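You operate a simulated robot arm through the tools that you are given. There is no shell and no other tool. Be economical: measure what you need, move in short steps, check, and stop when the job is done.

You run a simulated robot arm. Do the job below in one go: nothing can be reset, and whatever is moved stays where it is left.

JOB
Set the red hook's side like the other: hook in the card's hole, yellow arm out and locked.
Fine: push the hook home; tighten the orange knob; the blue hook and white arm stay.

Only the result counts: the job must be done as asked and must still hold three seconds after the hand-in. Knocking over, shifting, dropping, spilling or breaking anything else fails it.

ROBOT AND FRAMES
A 6-joint arm with a two-finger parallel gripper, fixed in place. Base frame: the origin is at the foot of the arm, x ahead of it, y to its left, z up. Units: m, degrees, N and s.
With the tool pointing down near the work surface it reaches from about 0.24 to 0.62 m from the base axis. Its first joint turns from -66.0 to 66.0 degrees. Payload 2.7 kg.
Tool frame: the origin (TCP) lies between the finger pads and is the grasp point; the fingertips stand 0.023 m ahead of it; z points along the fingers, y is the line along which they close. The gripper opens to 0.094 m. The fingers are 0.038 m wide and 0.01 m thick; the gripper's body (0.054 by 0.096 m) begins 0.039 m behind the TCP.
Orientation is that of the tool frame in the base frame, as a unit quaternion [w, x, y, z]. With the fingers straight down and closing along the base's y, the tool's x points along the base's -x, its y along +y and its z along -z.

CONTROLS
- The arm moves only by the tool play_rows. Its argument "deltas" is a list of rows, each a list of 3 entries, a list of its own where there are three numbers: the shift along the base's x, y, z in m, then the turn, a rotation vector about the base's x, y, z in degrees, then the gripper command, from -1 (fully open) to 1 (shut), values between in proportion. In form: [[[dx, dy, dz], [ax, ay, az], hand], ...]. A call has 1 to 10 rows; each row shifts and turns the commanded pose from where the row before left it. Each row takes 0.2 s and may step no farther than 0.05 m and 8.6 degrees from the row before; otherwise, or with a gripper value out of range, the whole call is refused. A pose out of reach is approached as far as the arm can. The call stops where the force on the tool passes 60 N (or 10 N more than at its start, if that is more) or the arm is blocked; 0.2 s more then pass. Each finger travels about 0.045 m/s and halts on what it meets, pressing with about 26 N; the grip force reading is that of the motor and also rises with nothing between the fingers. The clock runs only during rows and for 0.2 s after the last one: add rows that do not move to give the fingers time. It gives the time, the measured TCP pose, the force on the tool (base axes), the opening and the grip force at its end, in the units of the frame above (readings bear some noise), with the torque about the TCP (base axes, N m) and any sound that the robot's microphone picked up, and new pictures: "views" is both (left out), scene, wrist or none.
- Cameras (640 x 400 px; columns grow to the right, rows downward): "scene" is fixed at [0.0659, -0.4209, 1.4144]; the picture's right is [0.87, -0.49, 0.00], its down [-0.23, -0.41, -0.88] and it looks along [0.44, 0.77, -0.47] (base axes); focal length 366 px, centre (320, 200). "wrist" rides on the gripper at [0.086, 0.016, -0.074] in the tool frame; the picture's right is [-0.18, 0.98, 0.00], its down [-0.58, -0.11, -0.81] and it looks along [-0.79, -0.15, 0.59] (tool axes); focal length 243 px, centre (320, 200). There is no depth. A picture from a camera that has moved, and an enlarged one, comes with that camera's place and axes in the base frame and with its lens.
- enlarge(camera, box): a new picture of the part [left, top, right, bottom] of that camera's present view, enlarged. No time passes.
- hand_in(): hands the job in; it is judged then, once.

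Go step by step. Nothing tells you positions but the pictures and the camera data: compare them with the known pose of the tool, close in by small moves and look again before you grip or let go. The budget is 120 turns and 200 pictures, counting those below and the enlarged ones. Unless the task says otherwise, let go and move clear before handing in, and close with one line.

The tools are called as a command line: name --argument value ..., lists and objects as JSON in quotes. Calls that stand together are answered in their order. play_rows: Moves the arm, as the interface text tells. Its arguments: {"type":"object","properties":{"deltas":{"type":"array"},"views":{"type":"string","enum":["both","scene","wrist","none"]}},"required":["deltas"]} The other tools are called the same way: enlarge (camera, box) takes an enlarged picture of a part of a camera's view; hand_in () hands the job in.

At the start:

```text
t: 0.0
tool_pos: [0.3048, 0.273, 1.2417]
tool_rot: [0.0, 0.0, 1.0, 0.0]
ft_force: [0.1, -0.3, -1.0]
wrist_torque: [0.0, -0.01, 0.0]
finger_gap: 0.0939
gripper_force: 0.1
```

scene: 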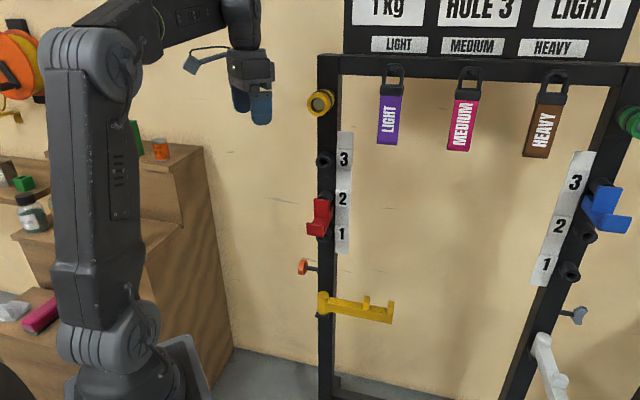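
wrist: 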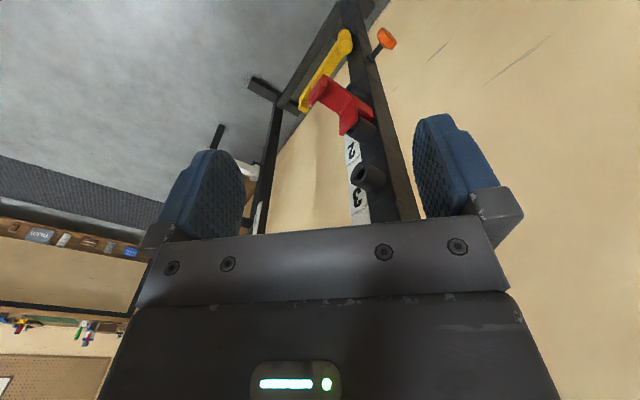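

I see a rack with numbered holes, a red hook on the left upright (near hole 1–2), a blue hook on the right upright, and a yellow and a white safety arm. I'll look closer first, at the card and both sides.

enlarge --camera "scene" --box '[340, 0, 640, 80]'

enlarge --camera "scene" --box '[280, 130, 410, 340]'

enlarge --camera "scene" --box '[510, 140, 640, 400]'

enlarge --camera "wrist" --box '[220, 0, 440, 230]'

```text
2.13 times, centred on (490, 40) of scene
camera zoom: at [0.0659, -0.4209, 1.4144], right [0.87, -0.49, 0.0], down [-0.23, -0.41, -0.88], along [0.44, 0.77, -0.47], focal length 780 px, centre (-43, 541)
```

zoom: 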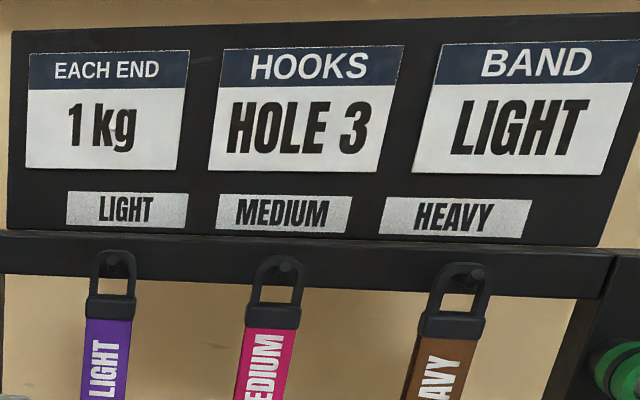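

```text
1.90 times, centred on (345, 235) of scene
camera zoom: at [0.0659, -0.4209, 1.4144], right [0.87, -0.49, 0.0], down [-0.23, -0.41, -0.88], along [0.44, 0.77, -0.47], focal length 697 px, centre (272, 133)
```

zoom: 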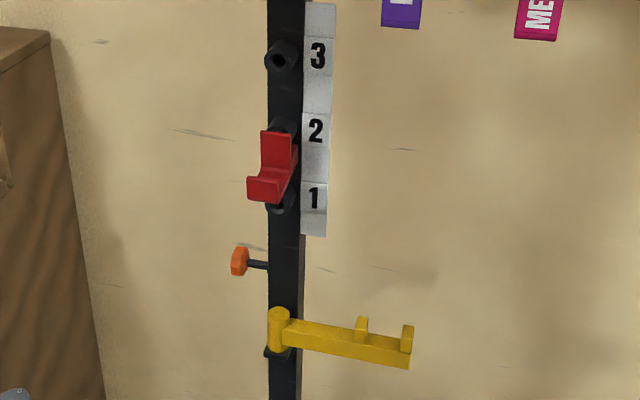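

```text
1.54 times, centred on (575, 270) of scene
camera zoom: at [0.0659, -0.4209, 1.4144], right [0.87, -0.49, 0.0], down [-0.23, -0.41, -0.88], along [0.44, 0.77, -0.47], focal length 563 px, centre (-72, 92)
```

zoom: 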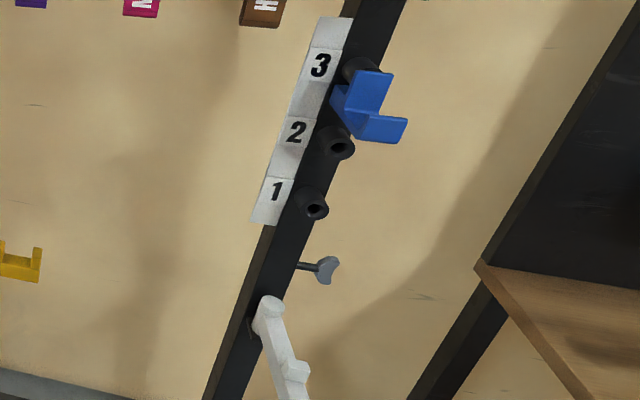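

```text
1.74 times, centred on (330, 115) of wrist
camera zoom: at [0.2183, 0.2896, 1.3148], right [0.18, 0.98, 0.0], down [0.58, -0.11, 0.81], along [0.79, -0.15, -0.59], focal length 422 px, centre (303, 348)
```

zoom: 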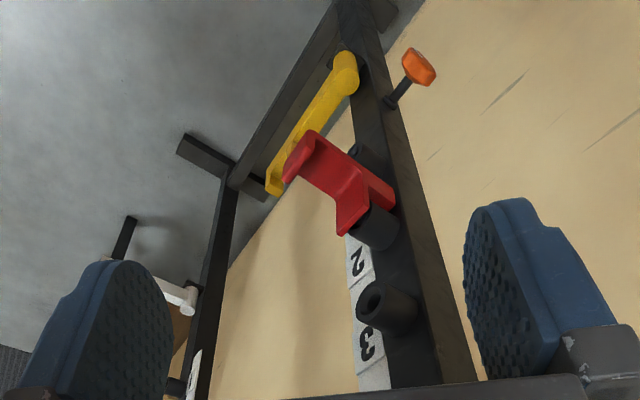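

Each hook belongs in HOLE 3. Red is in hole 2 and the rack stands at about 45° to my axes, with the left hole 3 near (0.49, 0.30, 1.08). I'll back the tool off and yaw it to face the rack squarely for a better view.

play_rows --deltas '[[[0, -0.025, 0], [0, 0, 8], -1], [[0, -0.025, 0], [0, 0, 8], -1], [[0, -0.025, 0], [0, 0, 8], -1], [[0, -0.025, 0], [0, 0, 8], -1], [[0, -0.025, 0], [0, 0, 8], -1], [[0, -0.025, 0], [0, 0, 8], -1]]'

```text
t: 1.4
tool_pos: [0.3036, 0.1229, 1.242]
tool_rot: [0.001, -0.407, 0.913, 0.001]
ft_force: [-0.6, 0.2, -0.4]
wrist_torque: [-0.02, 0.01, 0.01]
finger_gap: 0.0939
gripper_force: 0.0
camera wrist: at [0.2352, 0.0701, 1.3148], right [-0.61, 0.79, 0.0], down [0.47, 0.36, 0.81], along [0.64, 0.49, -0.59], focal length 243 px, centre (320, 200)
```

scene: 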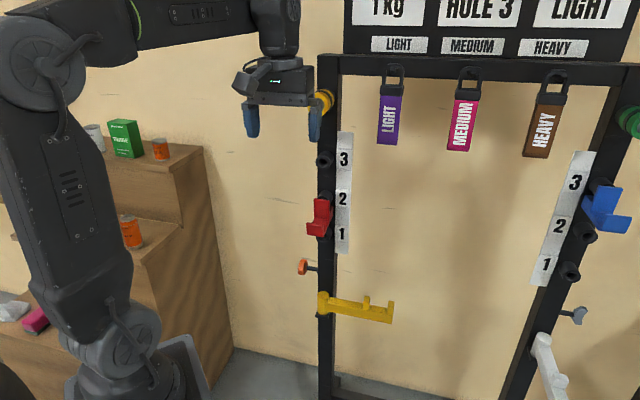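
wrist: 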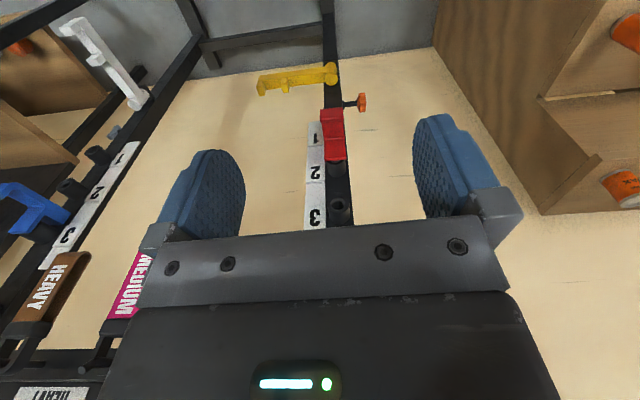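

Now I face the rack with hook, knob and arms all visible. I'll enlarge for details.

enlarge --camera "wrist" --box '[240, 50, 400, 230]'

enlarge --camera "wrist" --box '[0, 0, 180, 260]'

```text
2.22 times, centred on (320, 140) of wrist
camera zoom: at [0.2352, 0.0701, 1.3148], right [-0.61, 0.79, 0.0], down [0.47, 0.36, 0.81], along [0.64, 0.49, -0.59], focal length 539 px, centre (320, 333)
```

zoom: 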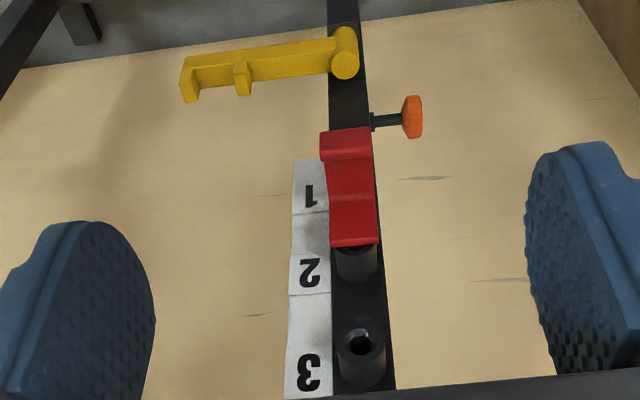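

```text
1.54 times, centred on (90, 130) of wrist
camera zoom: at [0.2352, 0.0701, 1.3148], right [-0.61, 0.79, 0.0], down [0.47, 0.36, 0.81], along [0.64, 0.49, -0.59], focal length 373 px, centre (674, 308)
```

zoom: 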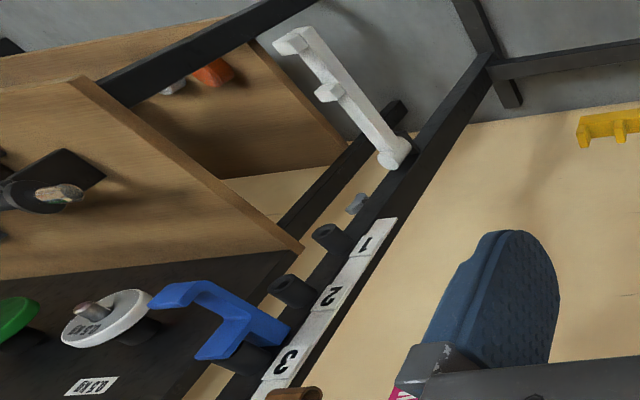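

Hook and rack sit along a 45° line: insertion direction ≈ (0.707, 0.707, 0), hook about 0.04 m wide. I'll tilt the tool 30° toward the rack and lower it to look at the hook straight on.

play_rows --deltas '[[[0, 0, -0.04], [0, 0, -3], -1], [[0, 0, -0.04], [5.3, -5.3, 0], -1], [[0, 0, -0.04], [5.3, -5.3, 0], -1], [[0, 0, -0.04], [5.3, -5.3, 0], -1], [[0, 0, -0.03], [5.3, -5.3, 0], -1]]'

```text
t: 2.6
tool_pos: [0.3047, 0.1224, 1.0521]
tool_rot: [0.24, -0.369, 0.892, 0.099]
ft_force: [0.6, 0.5, 0.7]
wrist_torque: [0.02, 0.01, -0.01]
finger_gap: 0.0941
gripper_force: 0.1
camera wrist: at [0.2136, 0.0548, 1.0717], right [-0.58, 0.81, 0.09], down [0.15, -0.01, 0.99], along [0.8, 0.59, -0.11], focal length 243 px, centre (320, 200)
```

scene: 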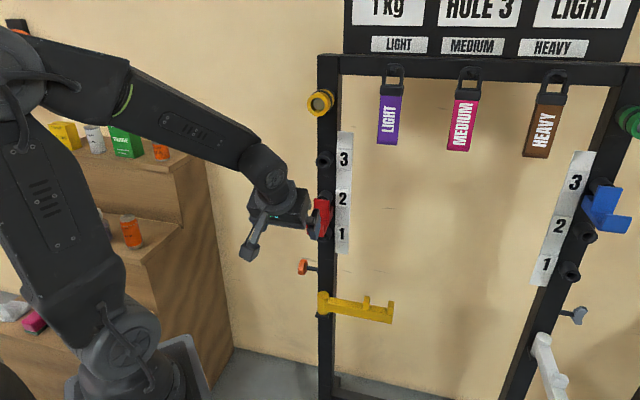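
wrist: 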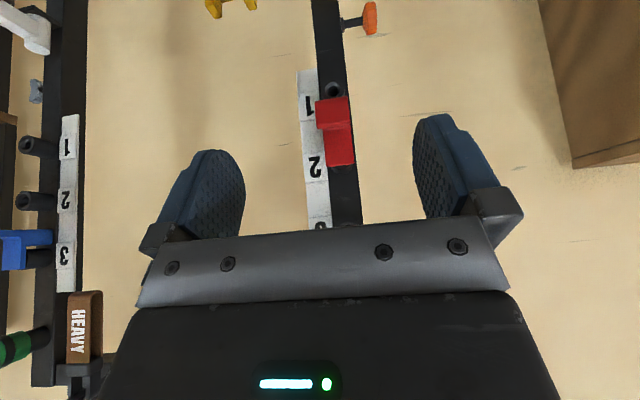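

The hook is clear now; I'll zoom to see its shape and the knob.

enlarge --camera "wrist" --box '[270, 60, 400, 230]'

enlarge --camera "wrist" --box '[0, 60, 120, 360]'

```text
2.35 times, centred on (335, 145) of wrist
camera zoom: at [0.2136, 0.0548, 1.0717], right [-0.58, 0.81, 0.09], down [0.15, -0.01, 0.99], along [0.8, 0.59, -0.11], focal length 571 px, centre (285, 329)
```

zoom: 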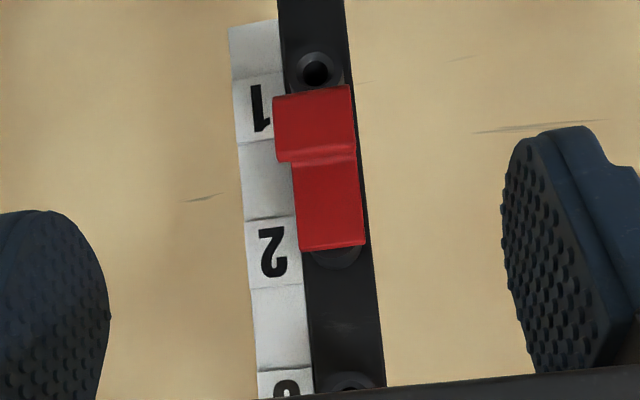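

```text
1.33 times, centred on (60, 210) of wrist
camera zoom: at [0.2136, 0.0548, 1.0717], right [-0.58, 0.81, 0.09], down [0.15, -0.01, 0.99], along [0.8, 0.59, -0.11], focal length 324 px, centre (667, 187)
```

zoom: 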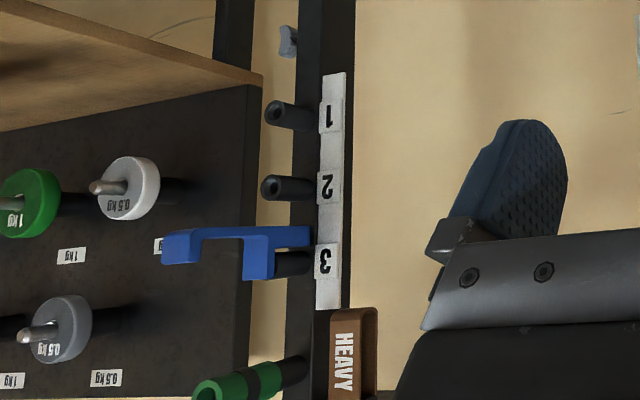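

Shape clear: plate at the hole 2 mouth (z≈0.965), shelf and lip reaching about 0.06 m out. I'll tilt to 60° and go to a stand-off in front of it.

play_rows --deltas '[[[0.0177, 0.017, -0.0243], [5.3, -5.3, 0], -1], [[0.0177, 0.017, -0.0243], [5.3, -5.3, 0], -1], [[0.0177, 0.017, -0.0243], [5.3, -5.3, 0], -1], [[0.0177, 0.0168, -0.0242], [5.3, -5.3, 0], -1], [[0, 0, 0], [0, 0, 0], -1]]'

```text
t: 3.8
tool_pos: [0.3765, 0.1913, 0.9543]
tool_rot: [0.462, -0.331, 0.801, 0.19]
ft_force: [0.7, -0.5, 0.4]
wrist_torque: [-0.01, 0.02, -0.03]
finger_gap: 0.0941
gripper_force: 0.0
camera wrist: at [0.289, 0.1263, 0.915], right [-0.63, 0.76, 0.16], down [-0.21, -0.37, 0.91], along [0.75, 0.54, 0.39], focal length 243 px, centre (320, 200)
```

scene: 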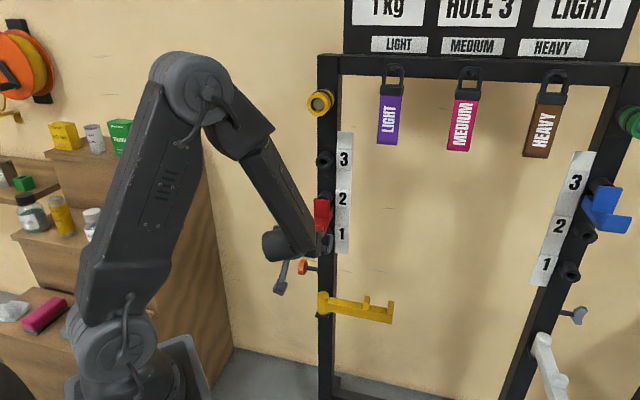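
wrist: 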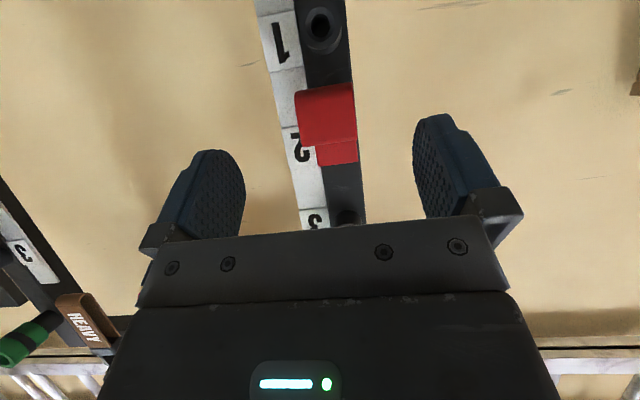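

Aligned with the hook. Advance along the rack normal so the fingers straddle it.

play_rows --deltas '[[[0.0189, 0.0189, 0], [0, 0, 0], -1], [[0.0189, 0.0189, 0], [0, 0, 0], -1], [[0.0189, 0.0189, 0], [0, 0, 0], -1], [[0.0189, 0.0189, 0], [0, 0, 0], -1]]'

```text
t: 4.8
tool_pos: [0.4506, 0.2666, 0.9552]
tool_rot: [0.461, -0.331, 0.801, 0.191]
ft_force: [-0.3, 0.2, 2.1]
wrist_torque: [0.03, -0.01, 0.0]
finger_gap: 0.0939
gripper_force: 0.0
camera wrist: at [0.363, 0.2019, 0.9156], right [-0.63, 0.76, 0.16], down [-0.21, -0.36, 0.91], along [0.75, 0.54, 0.39], focal length 243 px, centre (320, 200)
```

scene: 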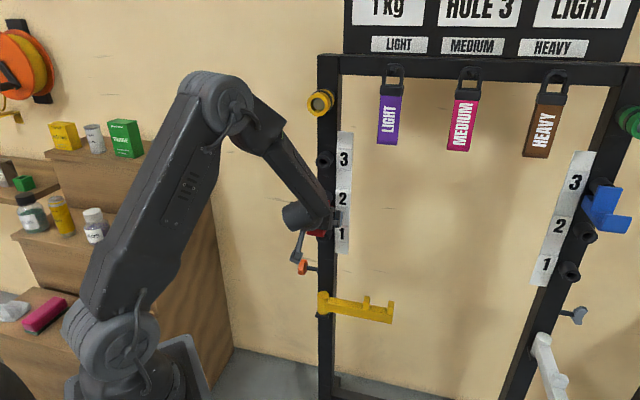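
wrist: 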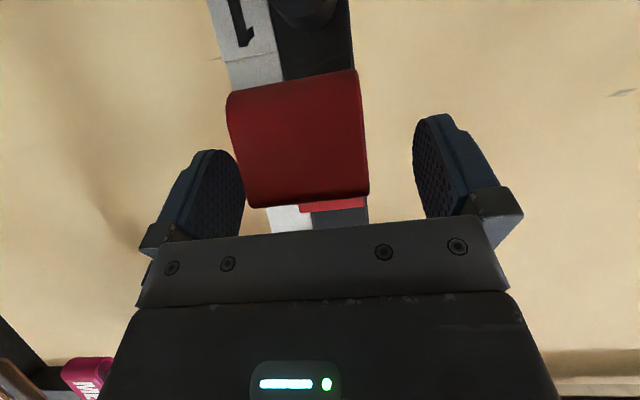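

The lip front is about 0.02 m short of the palm, so I'll advance only a little more and then close on the hook's sides.

play_rows --deltas '[[[0.0055, 0.0055, 0], [0, 0, 0], -1], [[0, 0, 0], [0, 0, 0], 1], [[0, 0, 0], [0, 0, 0], 1], [[0, 0, 0], [0, 0, 0], 1], [[0, 0, 0], [0, 0, 0], 1], [[0, 0, 0], [0, 0, 0], 1]]'

```text
t: 6.2
tool_pos: [0.4551, 0.2709, 0.9542]
tool_rot: [0.461, -0.332, 0.8, 0.192]
ft_force: [2.5, 0.7, -0.4]
wrist_torque: [0.02, 0.02, -0.07]
finger_gap: 0.0416
gripper_force: 25.6
camera wrist: at [0.3687, 0.2075, 0.9153], right [-0.63, 0.76, 0.16], down [-0.21, -0.37, 0.91], along [0.75, 0.54, 0.39], focal length 243 px, centre (320, 200)
```

scene: 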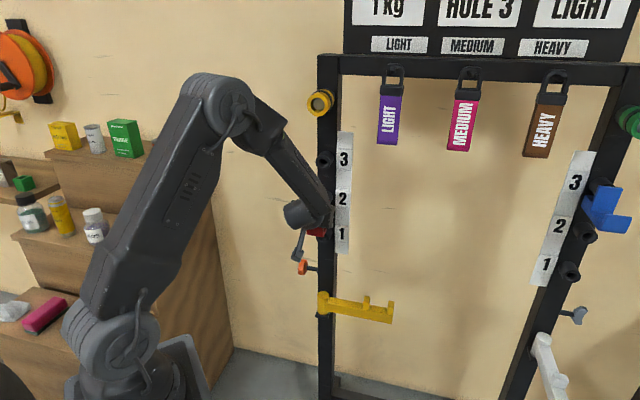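
wrist: 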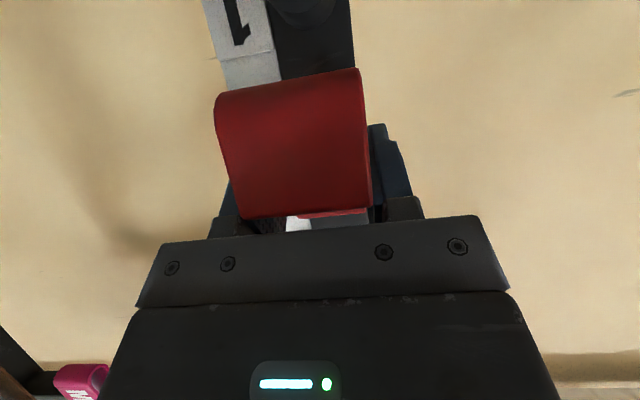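

Hook gripped (0.0416 m). I'll note home at n≈0.513 and pull it straight out.

play_rows --deltas '[[[-0.007, -0.007, 0], [0, 0, 0], 1], [[-0.007, -0.007, 0], [0, 0, 0], 1], [[-0.007, -0.007, 0], [0, 0, 0], 1], [[-0.007, -0.007, 0], [0, 0, 0], 1], [[-0.007, -0.007, 0], [0, 0, 0], 1]]'

```text
t: 7.4
tool_pos: [0.421, 0.2364, 0.9537]
tool_rot: [0.461, -0.332, 0.8, 0.191]
ft_force: [0.0, 0.2, 0.0]
wrist_torque: [-0.03, 0.04, 0.01]
finger_gap: 0.0418
gripper_force: 26.1
camera wrist: at [0.3336, 0.172, 0.9152], right [-0.63, 0.76, 0.16], down [-0.21, -0.37, 0.91], along [0.75, 0.54, 0.39], focal length 243 px, centre (320, 200)
```

scene: 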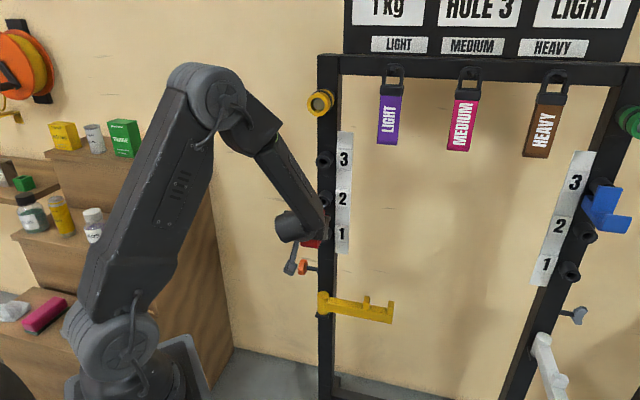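
wrist: 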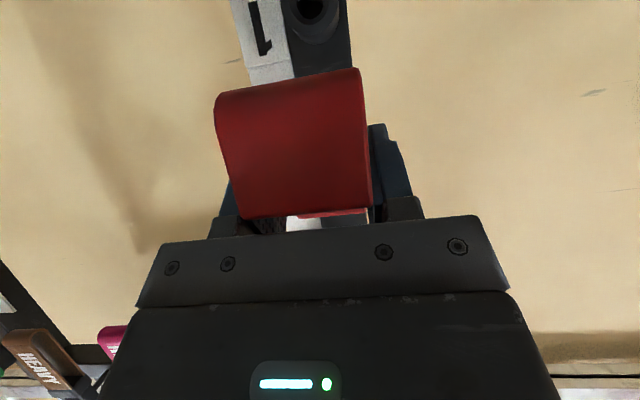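

It slides freely. I'll pull another 0.085 m to be fully clear.

play_rows --deltas '[[[-0.01, -0.01, 0], [0, 0, 0], 1], [[-0.01, -0.01, 0], [0, 0, 0], 1], [[-0.01, -0.01, 0], [0, 0, 0], 1], [[-0.01, -0.01, 0], [0, 0, 0], 1], [[-0.01, -0.01, 0], [0, 0, 0], 1], [[-0.01, -0.01, 0], [0, 0, 0], 1]]'

enlarge --camera "scene" --box '[260, 80, 380, 280]'

```text
t: 8.8
tool_pos: [0.3612, 0.1763, 0.9542]
tool_rot: [0.461, -0.332, 0.8, 0.192]
ft_force: [0.3, -0.2, -0.1]
wrist_torque: [-0.05, 0.05, -0.01]
finger_gap: 0.0414
gripper_force: 26.4
camera wrist: at [0.2743, 0.112, 0.916], right [-0.63, 0.76, 0.16], down [-0.21, -0.37, 0.91], along [0.75, 0.54, 0.39], focal length 243 px, centre (320, 200)
```

scene: 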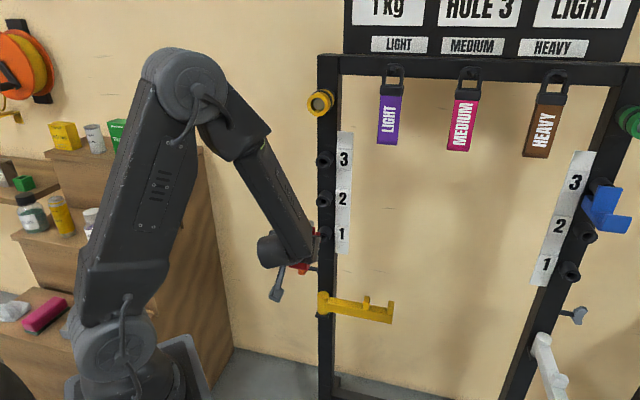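
wrist: 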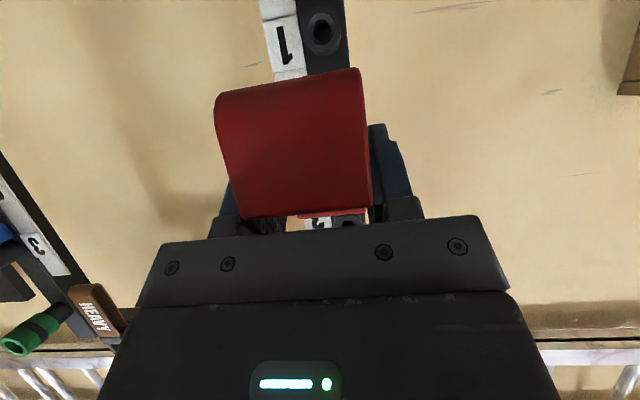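

```text
2.00 times, centred on (320, 180) of scene
camera zoom: at [0.0659, -0.4209, 1.4144], right [0.87, -0.49, 0.0], down [-0.23, -0.41, -0.88], along [0.44, 0.77, -0.47], focal length 732 px, centre (320, 240)
```

zoom: 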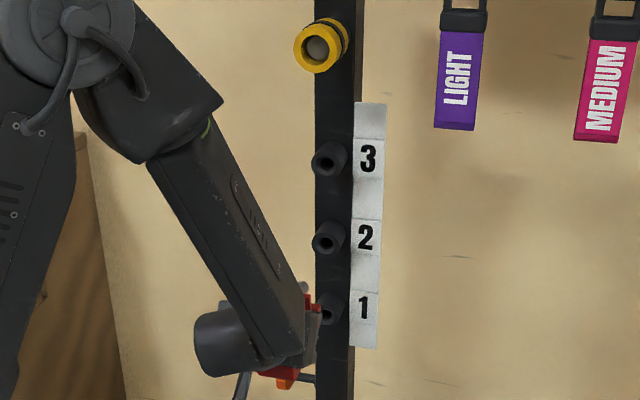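

Hook is free. Hole spacing measures ≈0.110 m; I'll raise 0.11 and check by comparing hole 2's position in the wrist view with hole 1's now (322, 33).

play_rows --deltas '[[[0, 0, 0.0275], [0, 0, 0], 1], [[0, 0, 0.0275], [0, 0, 0], 1], [[0, 0, 0.0275], [0, 0, 0], 1], [[0, 0, 0.0275], [0, 0, 0], 1], [[0, 0, 0], [0, 0, 0], 1]]'

enlarge --camera "wrist" --box '[240, 0, 400, 100]'

enlarge --camera "scene" --box '[240, 80, 380, 280]'

```text
t: 10.0
tool_pos: [0.3602, 0.1752, 1.0649]
tool_rot: [0.461, -0.332, 0.801, 0.191]
ft_force: [0.2, 0.1, -3.0]
wrist_torque: [-0.05, 0.04, 0.01]
finger_gap: 0.0415
gripper_force: 26.6
camera wrist: at [0.2742, 0.1124, 1.0268], right [-0.63, 0.76, 0.16], down [-0.21, -0.36, 0.91], along [0.75, 0.54, 0.39], focal length 243 px, centre (320, 200)
```

scene: 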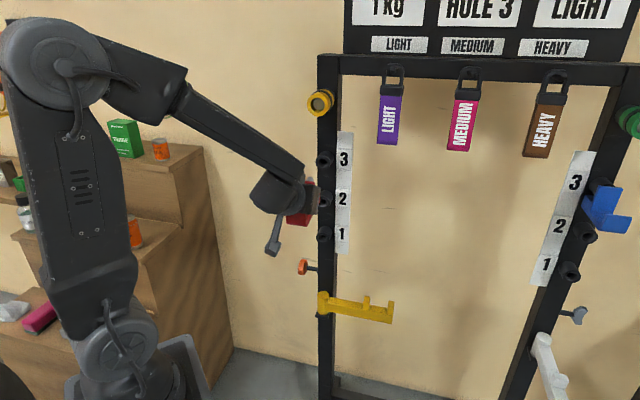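
wrist: 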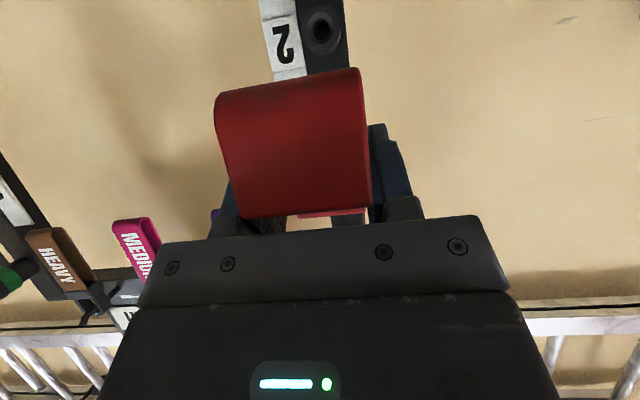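

```text
4.00 times, centred on (320, 50) of wrist
camera zoom: at [0.2742, 0.1124, 1.0268], right [-0.63, 0.76, 0.16], down [-0.21, -0.36, 0.91], along [0.75, 0.54, 0.39], focal length 970 px, centre (320, 800)
```

zoom: 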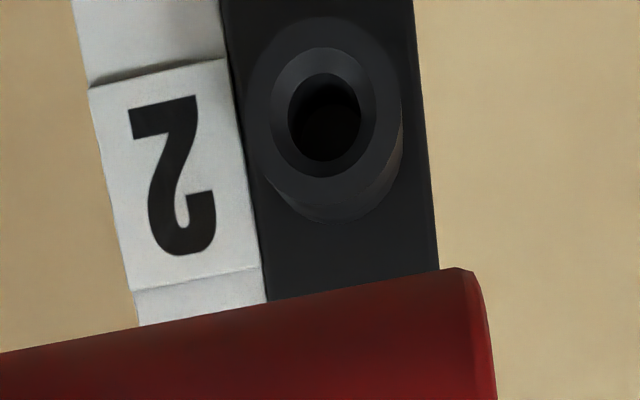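

```text
2.00 times, centred on (310, 180) of scene
camera zoom: at [0.0659, -0.4209, 1.4144], right [0.87, -0.49, 0.0], down [-0.23, -0.41, -0.88], along [0.44, 0.77, -0.47], focal length 732 px, centre (340, 240)
```

zoom: 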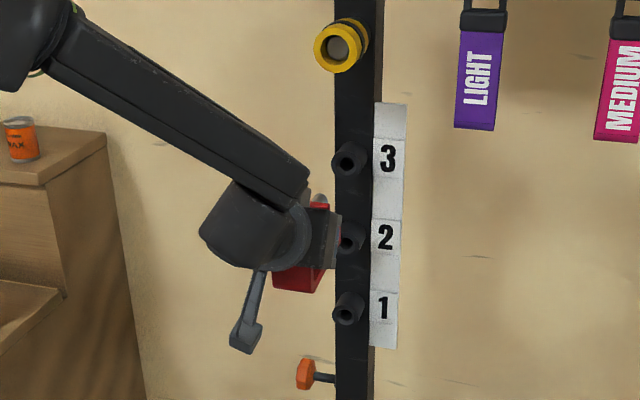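

Hole 2 now appears where hole 1 did (within a few px; holes have a chamfer), so the height is right for hole 3. Advancing toward hole 3, slowly at the end.

play_rows --deltas '[[[0.01, 0.01, 0], [0, 0, 0], 1], [[0.01, 0.01, 0], [0, 0, 0], 1], [[0.01, 0.01, 0], [0, 0, 0], 1], [[0.007, 0.007, 0], [0, 0, 0], 1], [[0.007, 0.007, 0], [0, 0, 0], 1], [[0.007, 0.007, 0], [0, 0, 0], 1]]'

enlarge --camera "scene" --box '[270, 100, 370, 250]'

```text
t: 11.4
tool_pos: [0.4113, 0.2284, 1.0643]
tool_rot: [0.461, -0.333, 0.8, 0.192]
ft_force: [-0.5, 0.1, -4.3]
wrist_torque: [-0.06, 0.05, 0.02]
finger_gap: 0.0418
gripper_force: 25.8
camera wrist: at [0.3255, 0.1637, 1.0257], right [-0.63, 0.76, 0.16], down [-0.21, -0.36, 0.91], along [0.75, 0.54, 0.39], focal length 243 px, centre (320, 200)
```

scene: 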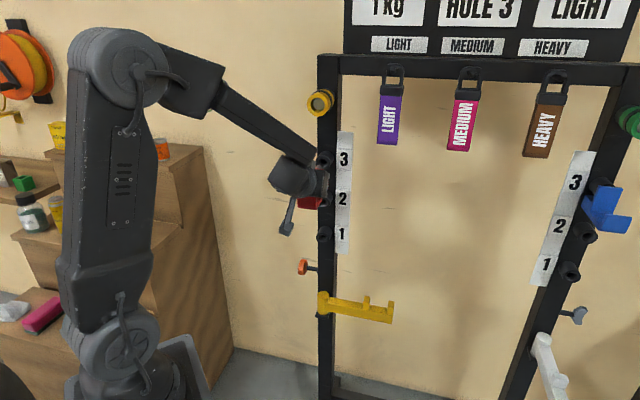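
wrist: 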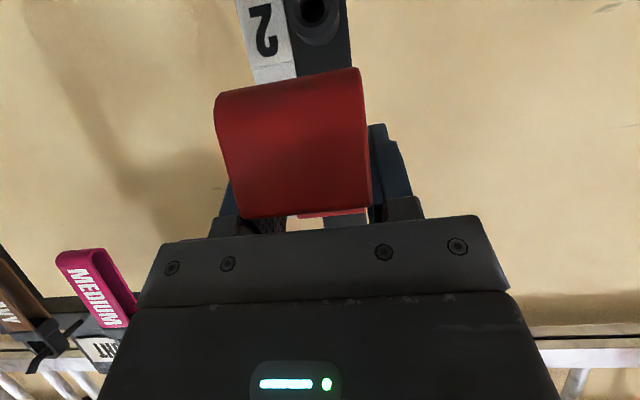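

```text
2.67 times, centred on (320, 175) of scene
camera zoom: at [0.0659, -0.4209, 1.4144], right [0.87, -0.49, 0.0], down [-0.23, -0.41, -0.88], along [0.44, 0.77, -0.47], focal length 975 px, centre (320, 267)
```

zoom: 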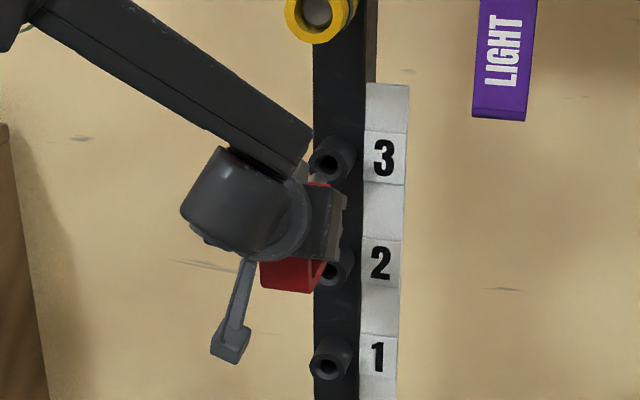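

Peg is heading into hole 3's mouth. Continue slowly, watching force.

play_rows --deltas '[[[0.005, 0.005, 0], [0, 0, 0], 1], [[0.005, 0.005, 0], [0, 0, 0], 1], [[0.005, 0.005, 0], [0, 0, 0], 1], [[0.005, 0.005, 0], [0, 0, 0], 1]]'

enlarge --camera "scene" --box '[270, 100, 370, 250]'

```text
t: 12.4
tool_pos: [0.4322, 0.2476, 1.0641]
tool_rot: [0.462, -0.331, 0.8, 0.191]
ft_force: [0.9, 0.2, -3.4]
wrist_torque: [-0.05, 0.07, 0.0]
finger_gap: 0.0416
gripper_force: 26.0
camera wrist: at [0.3448, 0.1835, 1.0254], right [-0.63, 0.76, 0.16], down [-0.21, -0.36, 0.91], along [0.75, 0.54, 0.39], focal length 243 px, centre (320, 200)
```

scene: 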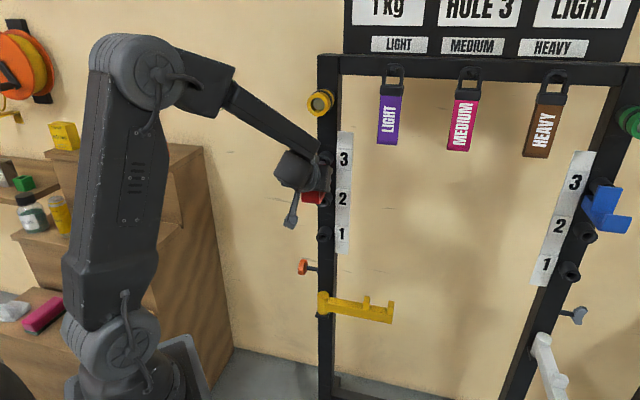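
wrist: 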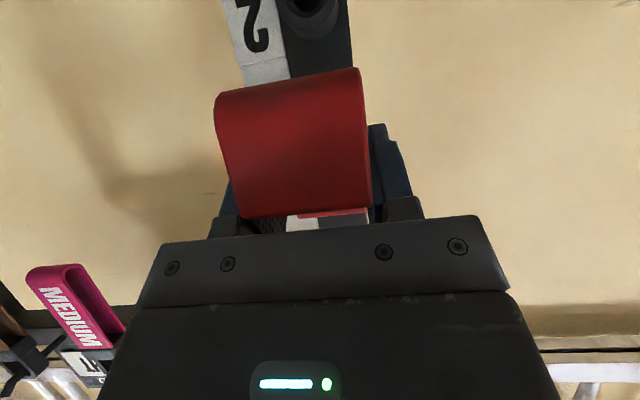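

```text
2.67 times, centred on (320, 175) of scene
camera zoom: at [0.0659, -0.4209, 1.4144], right [0.87, -0.49, 0.0], down [-0.23, -0.41, -0.88], along [0.44, 0.77, -0.47], focal length 975 px, centre (320, 267)
```

zoom: 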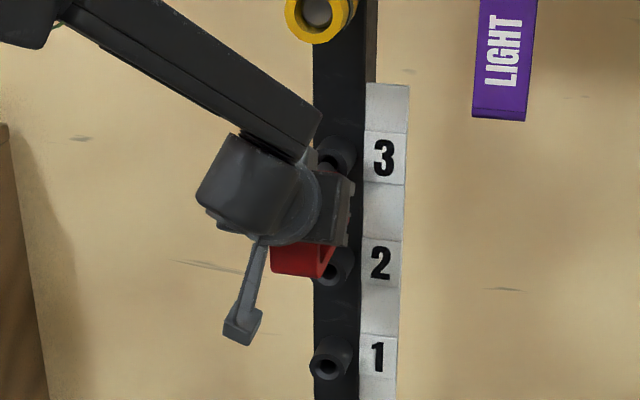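

Peg tip is at/in the mouth with no resistance. Continue to home (about 0.033 m left).

play_rows --deltas '[[[0.005, 0.005, 0], [0, 0, 0], 1], [[0.005, 0.005, 0], [0, 0, 0], 1], [[0.005, 0.005, 0], [0, 0, 0], 1], [[0.004, 0.004, 0], [0, 0, 0], 1], [[0.003, 0.003, 0], [0, 0, 0], 1], [[0.003, 0.003, 0], [0, 0, 0], 1]]'

enlarge --camera "scene" --box '[270, 100, 370, 250]'

```text
t: 13.8
tool_pos: [0.4557, 0.2712, 1.065]
tool_rot: [0.461, -0.332, 0.8, 0.192]
ft_force: [-12.8, -9.9, 2.4]
wrist_torque: [-0.06, 0.03, 0.07]
finger_gap: 0.042
gripper_force: 26.4
camera wrist: at [0.3695, 0.208, 1.0257], right [-0.63, 0.76, 0.16], down [-0.21, -0.37, 0.91], along [0.75, 0.54, 0.39], focal length 243 px, centre (320, 200)
```

scene: 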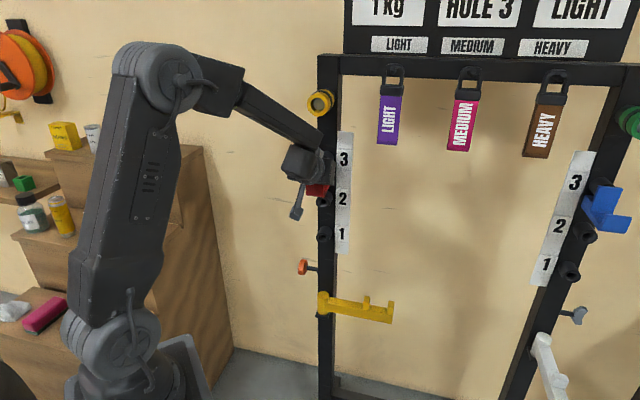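
wrist: 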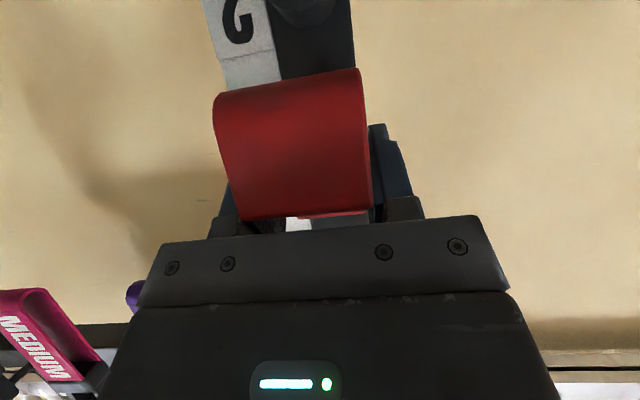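

```text
2.67 times, centred on (320, 175) of scene
camera zoom: at [0.0654, -0.4213, 1.4143], right [0.87, -0.49, 0.0], down [-0.23, -0.41, -0.88], along [0.44, 0.77, -0.47], focal length 975 px, centre (320, 267)
```

zoom: 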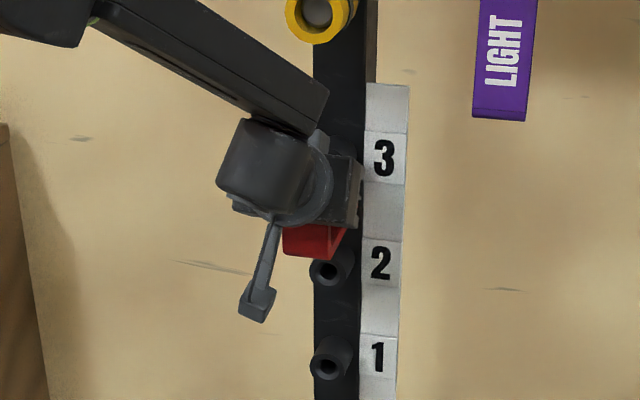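

It's at the same depth as before (n≈0.514) with contact force: home. A small extra push, then relax, open and back off straight.

play_rows --deltas '[[[0.0015, 0.0015, 0], [0, 0, 0], 1], [[0, 0, 0], [0, 0, 0], 1], [[-0.003, -0.003, 0], [0, 0, 0], 0.6], [[0, 0, 0], [0, 0, 0], -1], [[0, 0, 0], [0, 0, 0], -1], [[0, 0, 0], [0, 0, 0], -1], [[0, 0, 0], [0, 0, 0], -1]]' --views "none"

play_rows --deltas '[[[-0.012, -0.012, 0], [0, 0, 0], -1], [[-0.012, -0.012, 0], [0, 0, 0], -1], [[-0.012, -0.012, 0], [0, 0, 0], -1], [[-0.012, -0.012, 0], [0, 0, 0], -1], [[-0.012, -0.012, 0], [0, 0, 0], -1], [[-0.012, -0.012, 0], [0, 0, 0], -1], [[-0.012, -0.012, 0], [0, 0, 0], -1], [[-0.012, -0.012, 0], [0, 0, 0], -1], [[-0.012, -0.012, 0], [0, 0, 0], -1]]'

enlarge --camera "scene" --box '[270, 100, 370, 250]'

```text
t: 15.4
tool_pos: [0.455, 0.2702, 1.0645]
tool_rot: [0.462, -0.332, 0.8, 0.192]
ft_force: [-0.1, -0.2, 0.8]
wrist_torque: [0.01, 0.01, 0.0]
finger_gap: 0.0942
gripper_force: 0.0
```

```text
t: 17.4
tool_pos: [0.3456, 0.1624, 1.0639]
tool_rot: [0.461, -0.333, 0.8, 0.192]
ft_force: [0.6, -0.1, 0.5]
wrist_torque: [0.03, -0.02, 0.0]
finger_gap: 0.0941
gripper_force: 0.0
camera wrist: at [0.2598, 0.0986, 1.0252], right [-0.63, 0.76, 0.16], down [-0.21, -0.37, 0.91], along [0.75, 0.54, 0.39], focal length 243 px, centre (320, 200)
```

scene: 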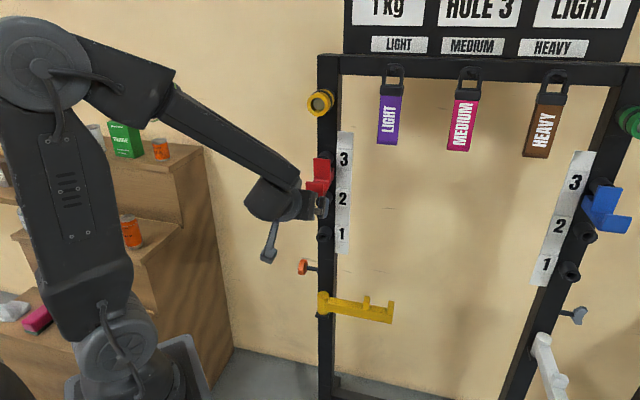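
wrist: 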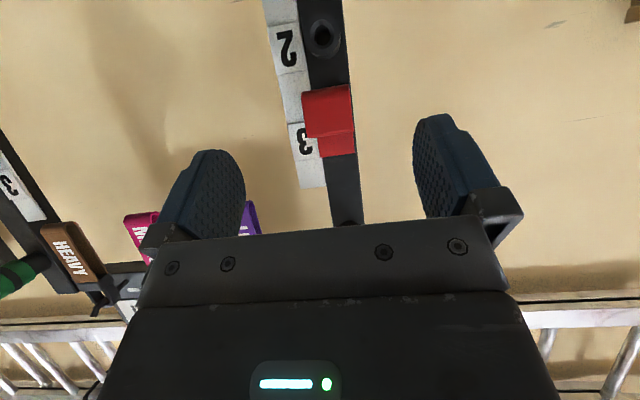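

```text
2.67 times, centred on (320, 175) of scene
camera zoom: at [0.0659, -0.4209, 1.4144], right [0.87, -0.49, 0.0], down [-0.23, -0.41, -0.88], along [0.44, 0.77, -0.47], focal length 975 px, centre (320, 267)
```

zoom: 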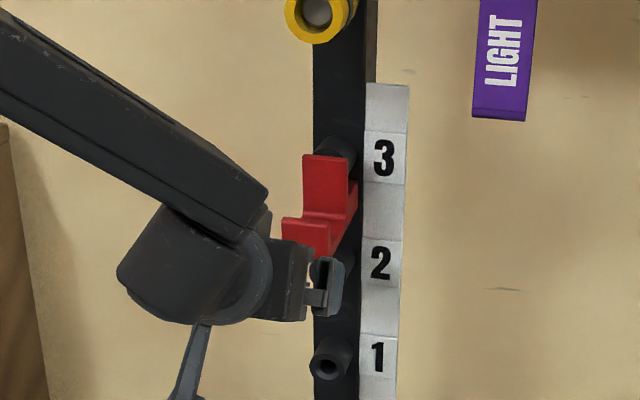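

Red hook sits in hole 3. Now I'll drop down and tilt back to look at the knob and yellow arm.

play_rows --deltas '[[[-0.005, -0.005, -0.042], [-5.3, 5.3, 0], -1], [[-0.005, -0.005, -0.042], [-5.3, 5.3, 0], -1], [[-0.005, -0.005, -0.042], [-5.3, 5.3, 0], -1], [[-0.005, -0.005, -0.042], [-5.3, 5.3, 0], -1], [[0, 0, -0.042], [-5.3, 5.3, 0], -1], [[0, 0, -0.042], [0, 0, 0], -1]]'

enlarge --camera "wrist" --box '[240, 40, 430, 230]'

enlarge --camera "wrist" --box '[0, 0, 170, 230]'

```text
t: 18.8
tool_pos: [0.3265, 0.1447, 0.813]
tool_rot: [0.18, -0.376, 0.906, 0.074]
ft_force: [0.5, 0.1, 1.1]
wrist_torque: [0.01, -0.02, 0.01]
finger_gap: 0.0937
gripper_force: 0.0
camera wrist: at [0.2396, 0.0789, 0.8476], right [-0.57, 0.82, 0.07], down [0.24, 0.08, 0.97], along [0.78, 0.57, -0.24], focal length 243 px, centre (320, 200)
```

scene: 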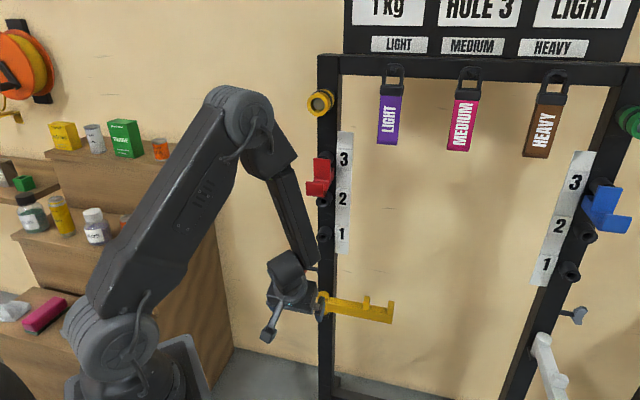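
wrist: 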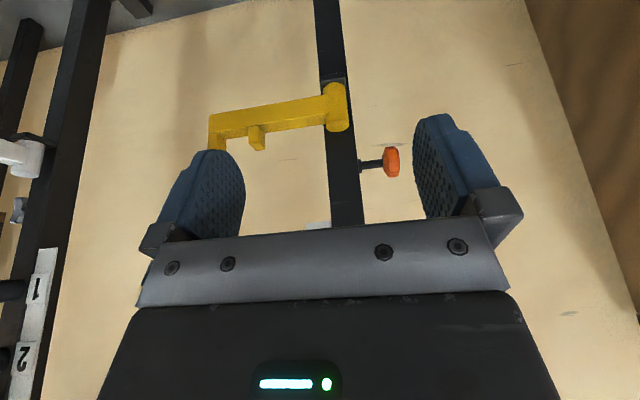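

```text
2.11 times, centred on (335, 135) of wrist
camera zoom: at [0.2396, 0.0789, 0.8476], right [-0.57, 0.82, 0.07], down [0.24, 0.08, 0.97], along [0.78, 0.57, -0.24], focal length 511 px, centre (288, 337)
```

zoom: 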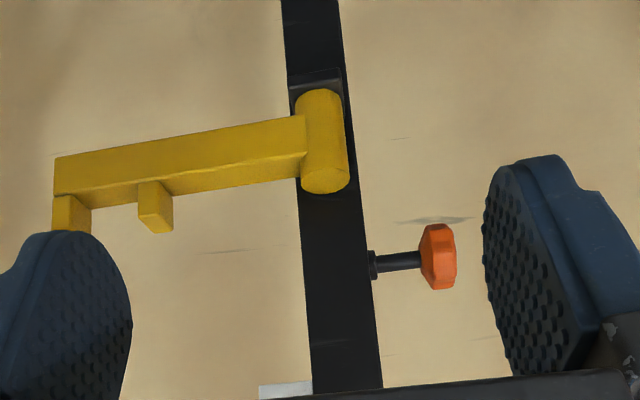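

```text
1.74 times, centred on (85, 115) of wrist
camera zoom: at [0.2396, 0.0789, 0.8476], right [-0.57, 0.82, 0.07], down [0.24, 0.08, 0.97], along [0.78, 0.57, -0.24], focal length 422 px, centre (729, 348)
```

zoom: 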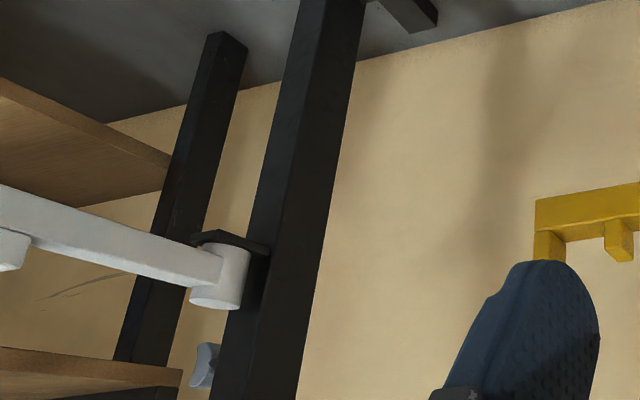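

The yellow sleeve pivots at about (n 0.578, u 0.129), z 0.57–0.64, with the bar pointing inward along the rack, 0.23 m long. The knob stands proud outside the upright. I'll swing the arm out 90° first: untilt, yaw +90° and move alongside, well in front of the bar.

play_rows --deltas '[[[0, 0, 0], [-5.3, 5.3, 0], -1], [[0, 0, 0], [-5.3, 5.3, 0], -1], [[0.01, -0.002, 0], [0, 0, 8.2], -1], [[0.01, -0.002, 0], [0, 0, 8.2], -1], [[0.01, -0.002, 0], [0, 0, 8.2], -1], [[0.01, -0.002, 0], [0, 0, 8.2], -1], [[0.01, -0.002, 0], [0, 0, 8.2], -1], [[0.01, -0.002, 0], [0, 0, 8.2], -1]]' --views "none"

play_rows --deltas '[[[0.02, -0.004, 0], [0, 0, 8.2], -1], [[0.02, -0.004, 0], [0, 0, 8.2], -1], [[0.02, -0.004, 0], [0, 0, 8.2], -1], [[0.02, -0.004, 0], [0, 0, 8.2], -1], [[0.02, -0.004, 0], [0, 0, 8], -1]]'

```text
t: 20.6
tool_pos: [0.3763, 0.1266, 0.8093]
tool_rot: [-0.076, 0.728, -0.674, -0.105]
ft_force: [-0.3, -0.1, 0.7]
wrist_torque: [0.0, 0.0, 0.04]
finger_gap: 0.094
gripper_force: 0.0
out of reach, approached as far as the arm can: row 1, 2
```

```text
t: 21.8
tool_pos: [0.4767, 0.1065, 0.811]
tool_rot: [-0.033, 0.917, -0.378, -0.125]
ft_force: [0.6, -0.7, 0.9]
wrist_torque: [0.01, 0.0, 0.02]
finger_gap: 0.0943
gripper_force: 0.1
camera wrist: at [0.5403, 0.0251, 0.8593], right [-0.81, -0.57, 0.08], down [-0.16, 0.35, 0.92], along [-0.56, 0.74, -0.38], focal length 243 px, centre (320, 200)
```

scene: 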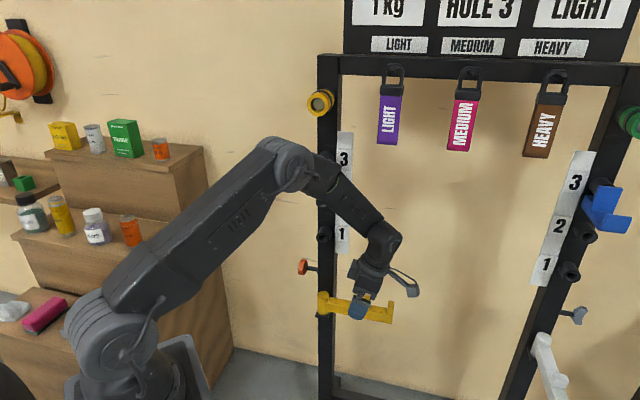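
wrist: 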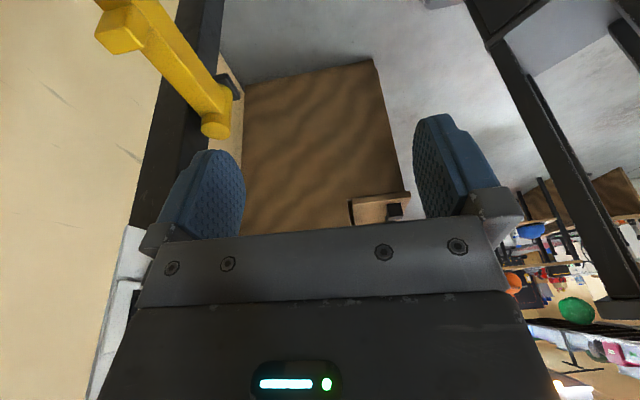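

The tool faces along the rack now with a 15° leftover tilt. I'll remove that tilt, lean slightly toward the rack, and shift over toward the bar, staying high.

play_rows --deltas '[[[0.015, 0.005, 0], [-5.3, -5.3, 0], -1], [[0.015, 0.005, 0], [-5.3, -5.3, 0], -1], [[0.015, 0.01, 0], [3.5, -3.5, 0], -1], [[0.015, 0.01, 0], [3.5, -3.5, 0], -1]]'

```text
t: 22.8
tool_pos: [0.5364, 0.1367, 0.8101]
tool_rot: [-0.065, 0.921, -0.382, 0.028]
ft_force: [0.7, -0.5, -0.3]
wrist_torque: [0.0, -0.02, -0.01]
finger_gap: 0.094
gripper_force: 0.1
camera wrist: at [0.5792, 0.0576, 0.8803], right [-0.82, -0.56, -0.14], down [-0.42, 0.41, 0.81], along [-0.39, 0.72, -0.57], focal length 243 px, centre (320, 200)
```

scene: 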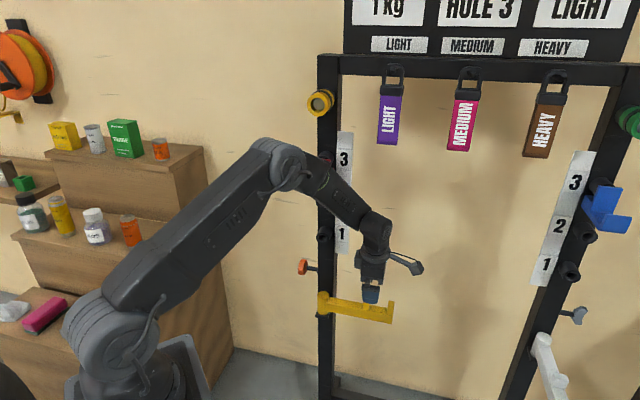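
wrist: 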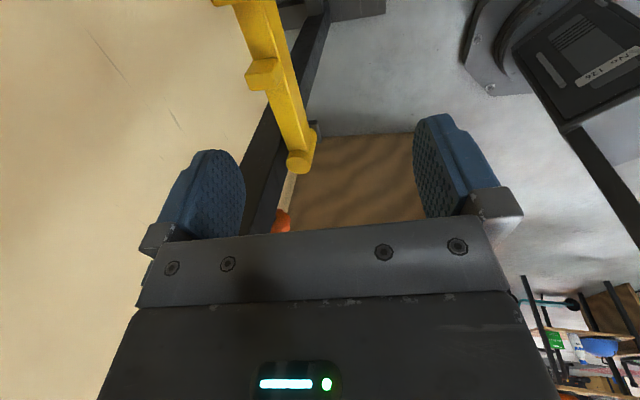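

enlarge --camera "wrist" --box '[190, 0, 400, 230]'

enlarge --camera "scene" --box '[280, 220, 440, 340]'

```text
1.74 times, centred on (295, 115) of wrist
camera zoom: at [0.5792, 0.0576, 0.8803], right [-0.82, -0.56, -0.14], down [-0.42, 0.41, 0.81], along [-0.39, 0.72, -0.57], focal length 422 px, centre (364, 348)
```

zoom: 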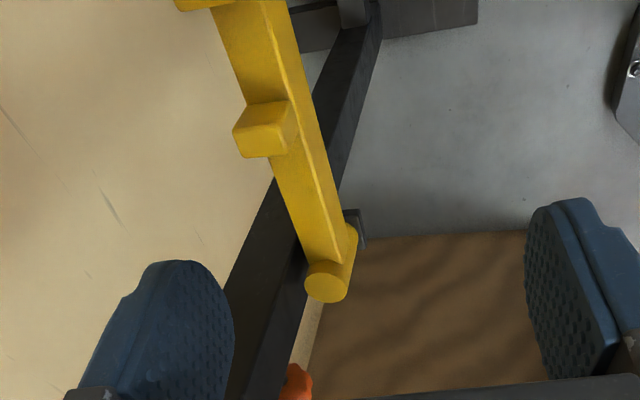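

```text
3.33 times, centred on (360, 280) of scene
camera zoom: at [0.0659, -0.4209, 1.4144], right [0.87, -0.49, 0.0], down [-0.23, -0.41, -0.88], along [0.44, 0.77, -0.47], focal length 1219 px, centre (187, -67)
```

zoom: 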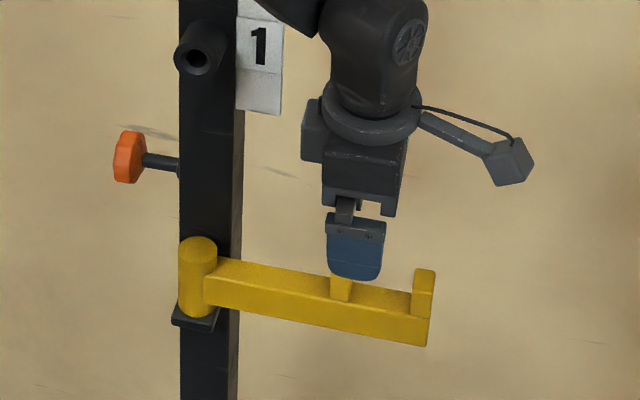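

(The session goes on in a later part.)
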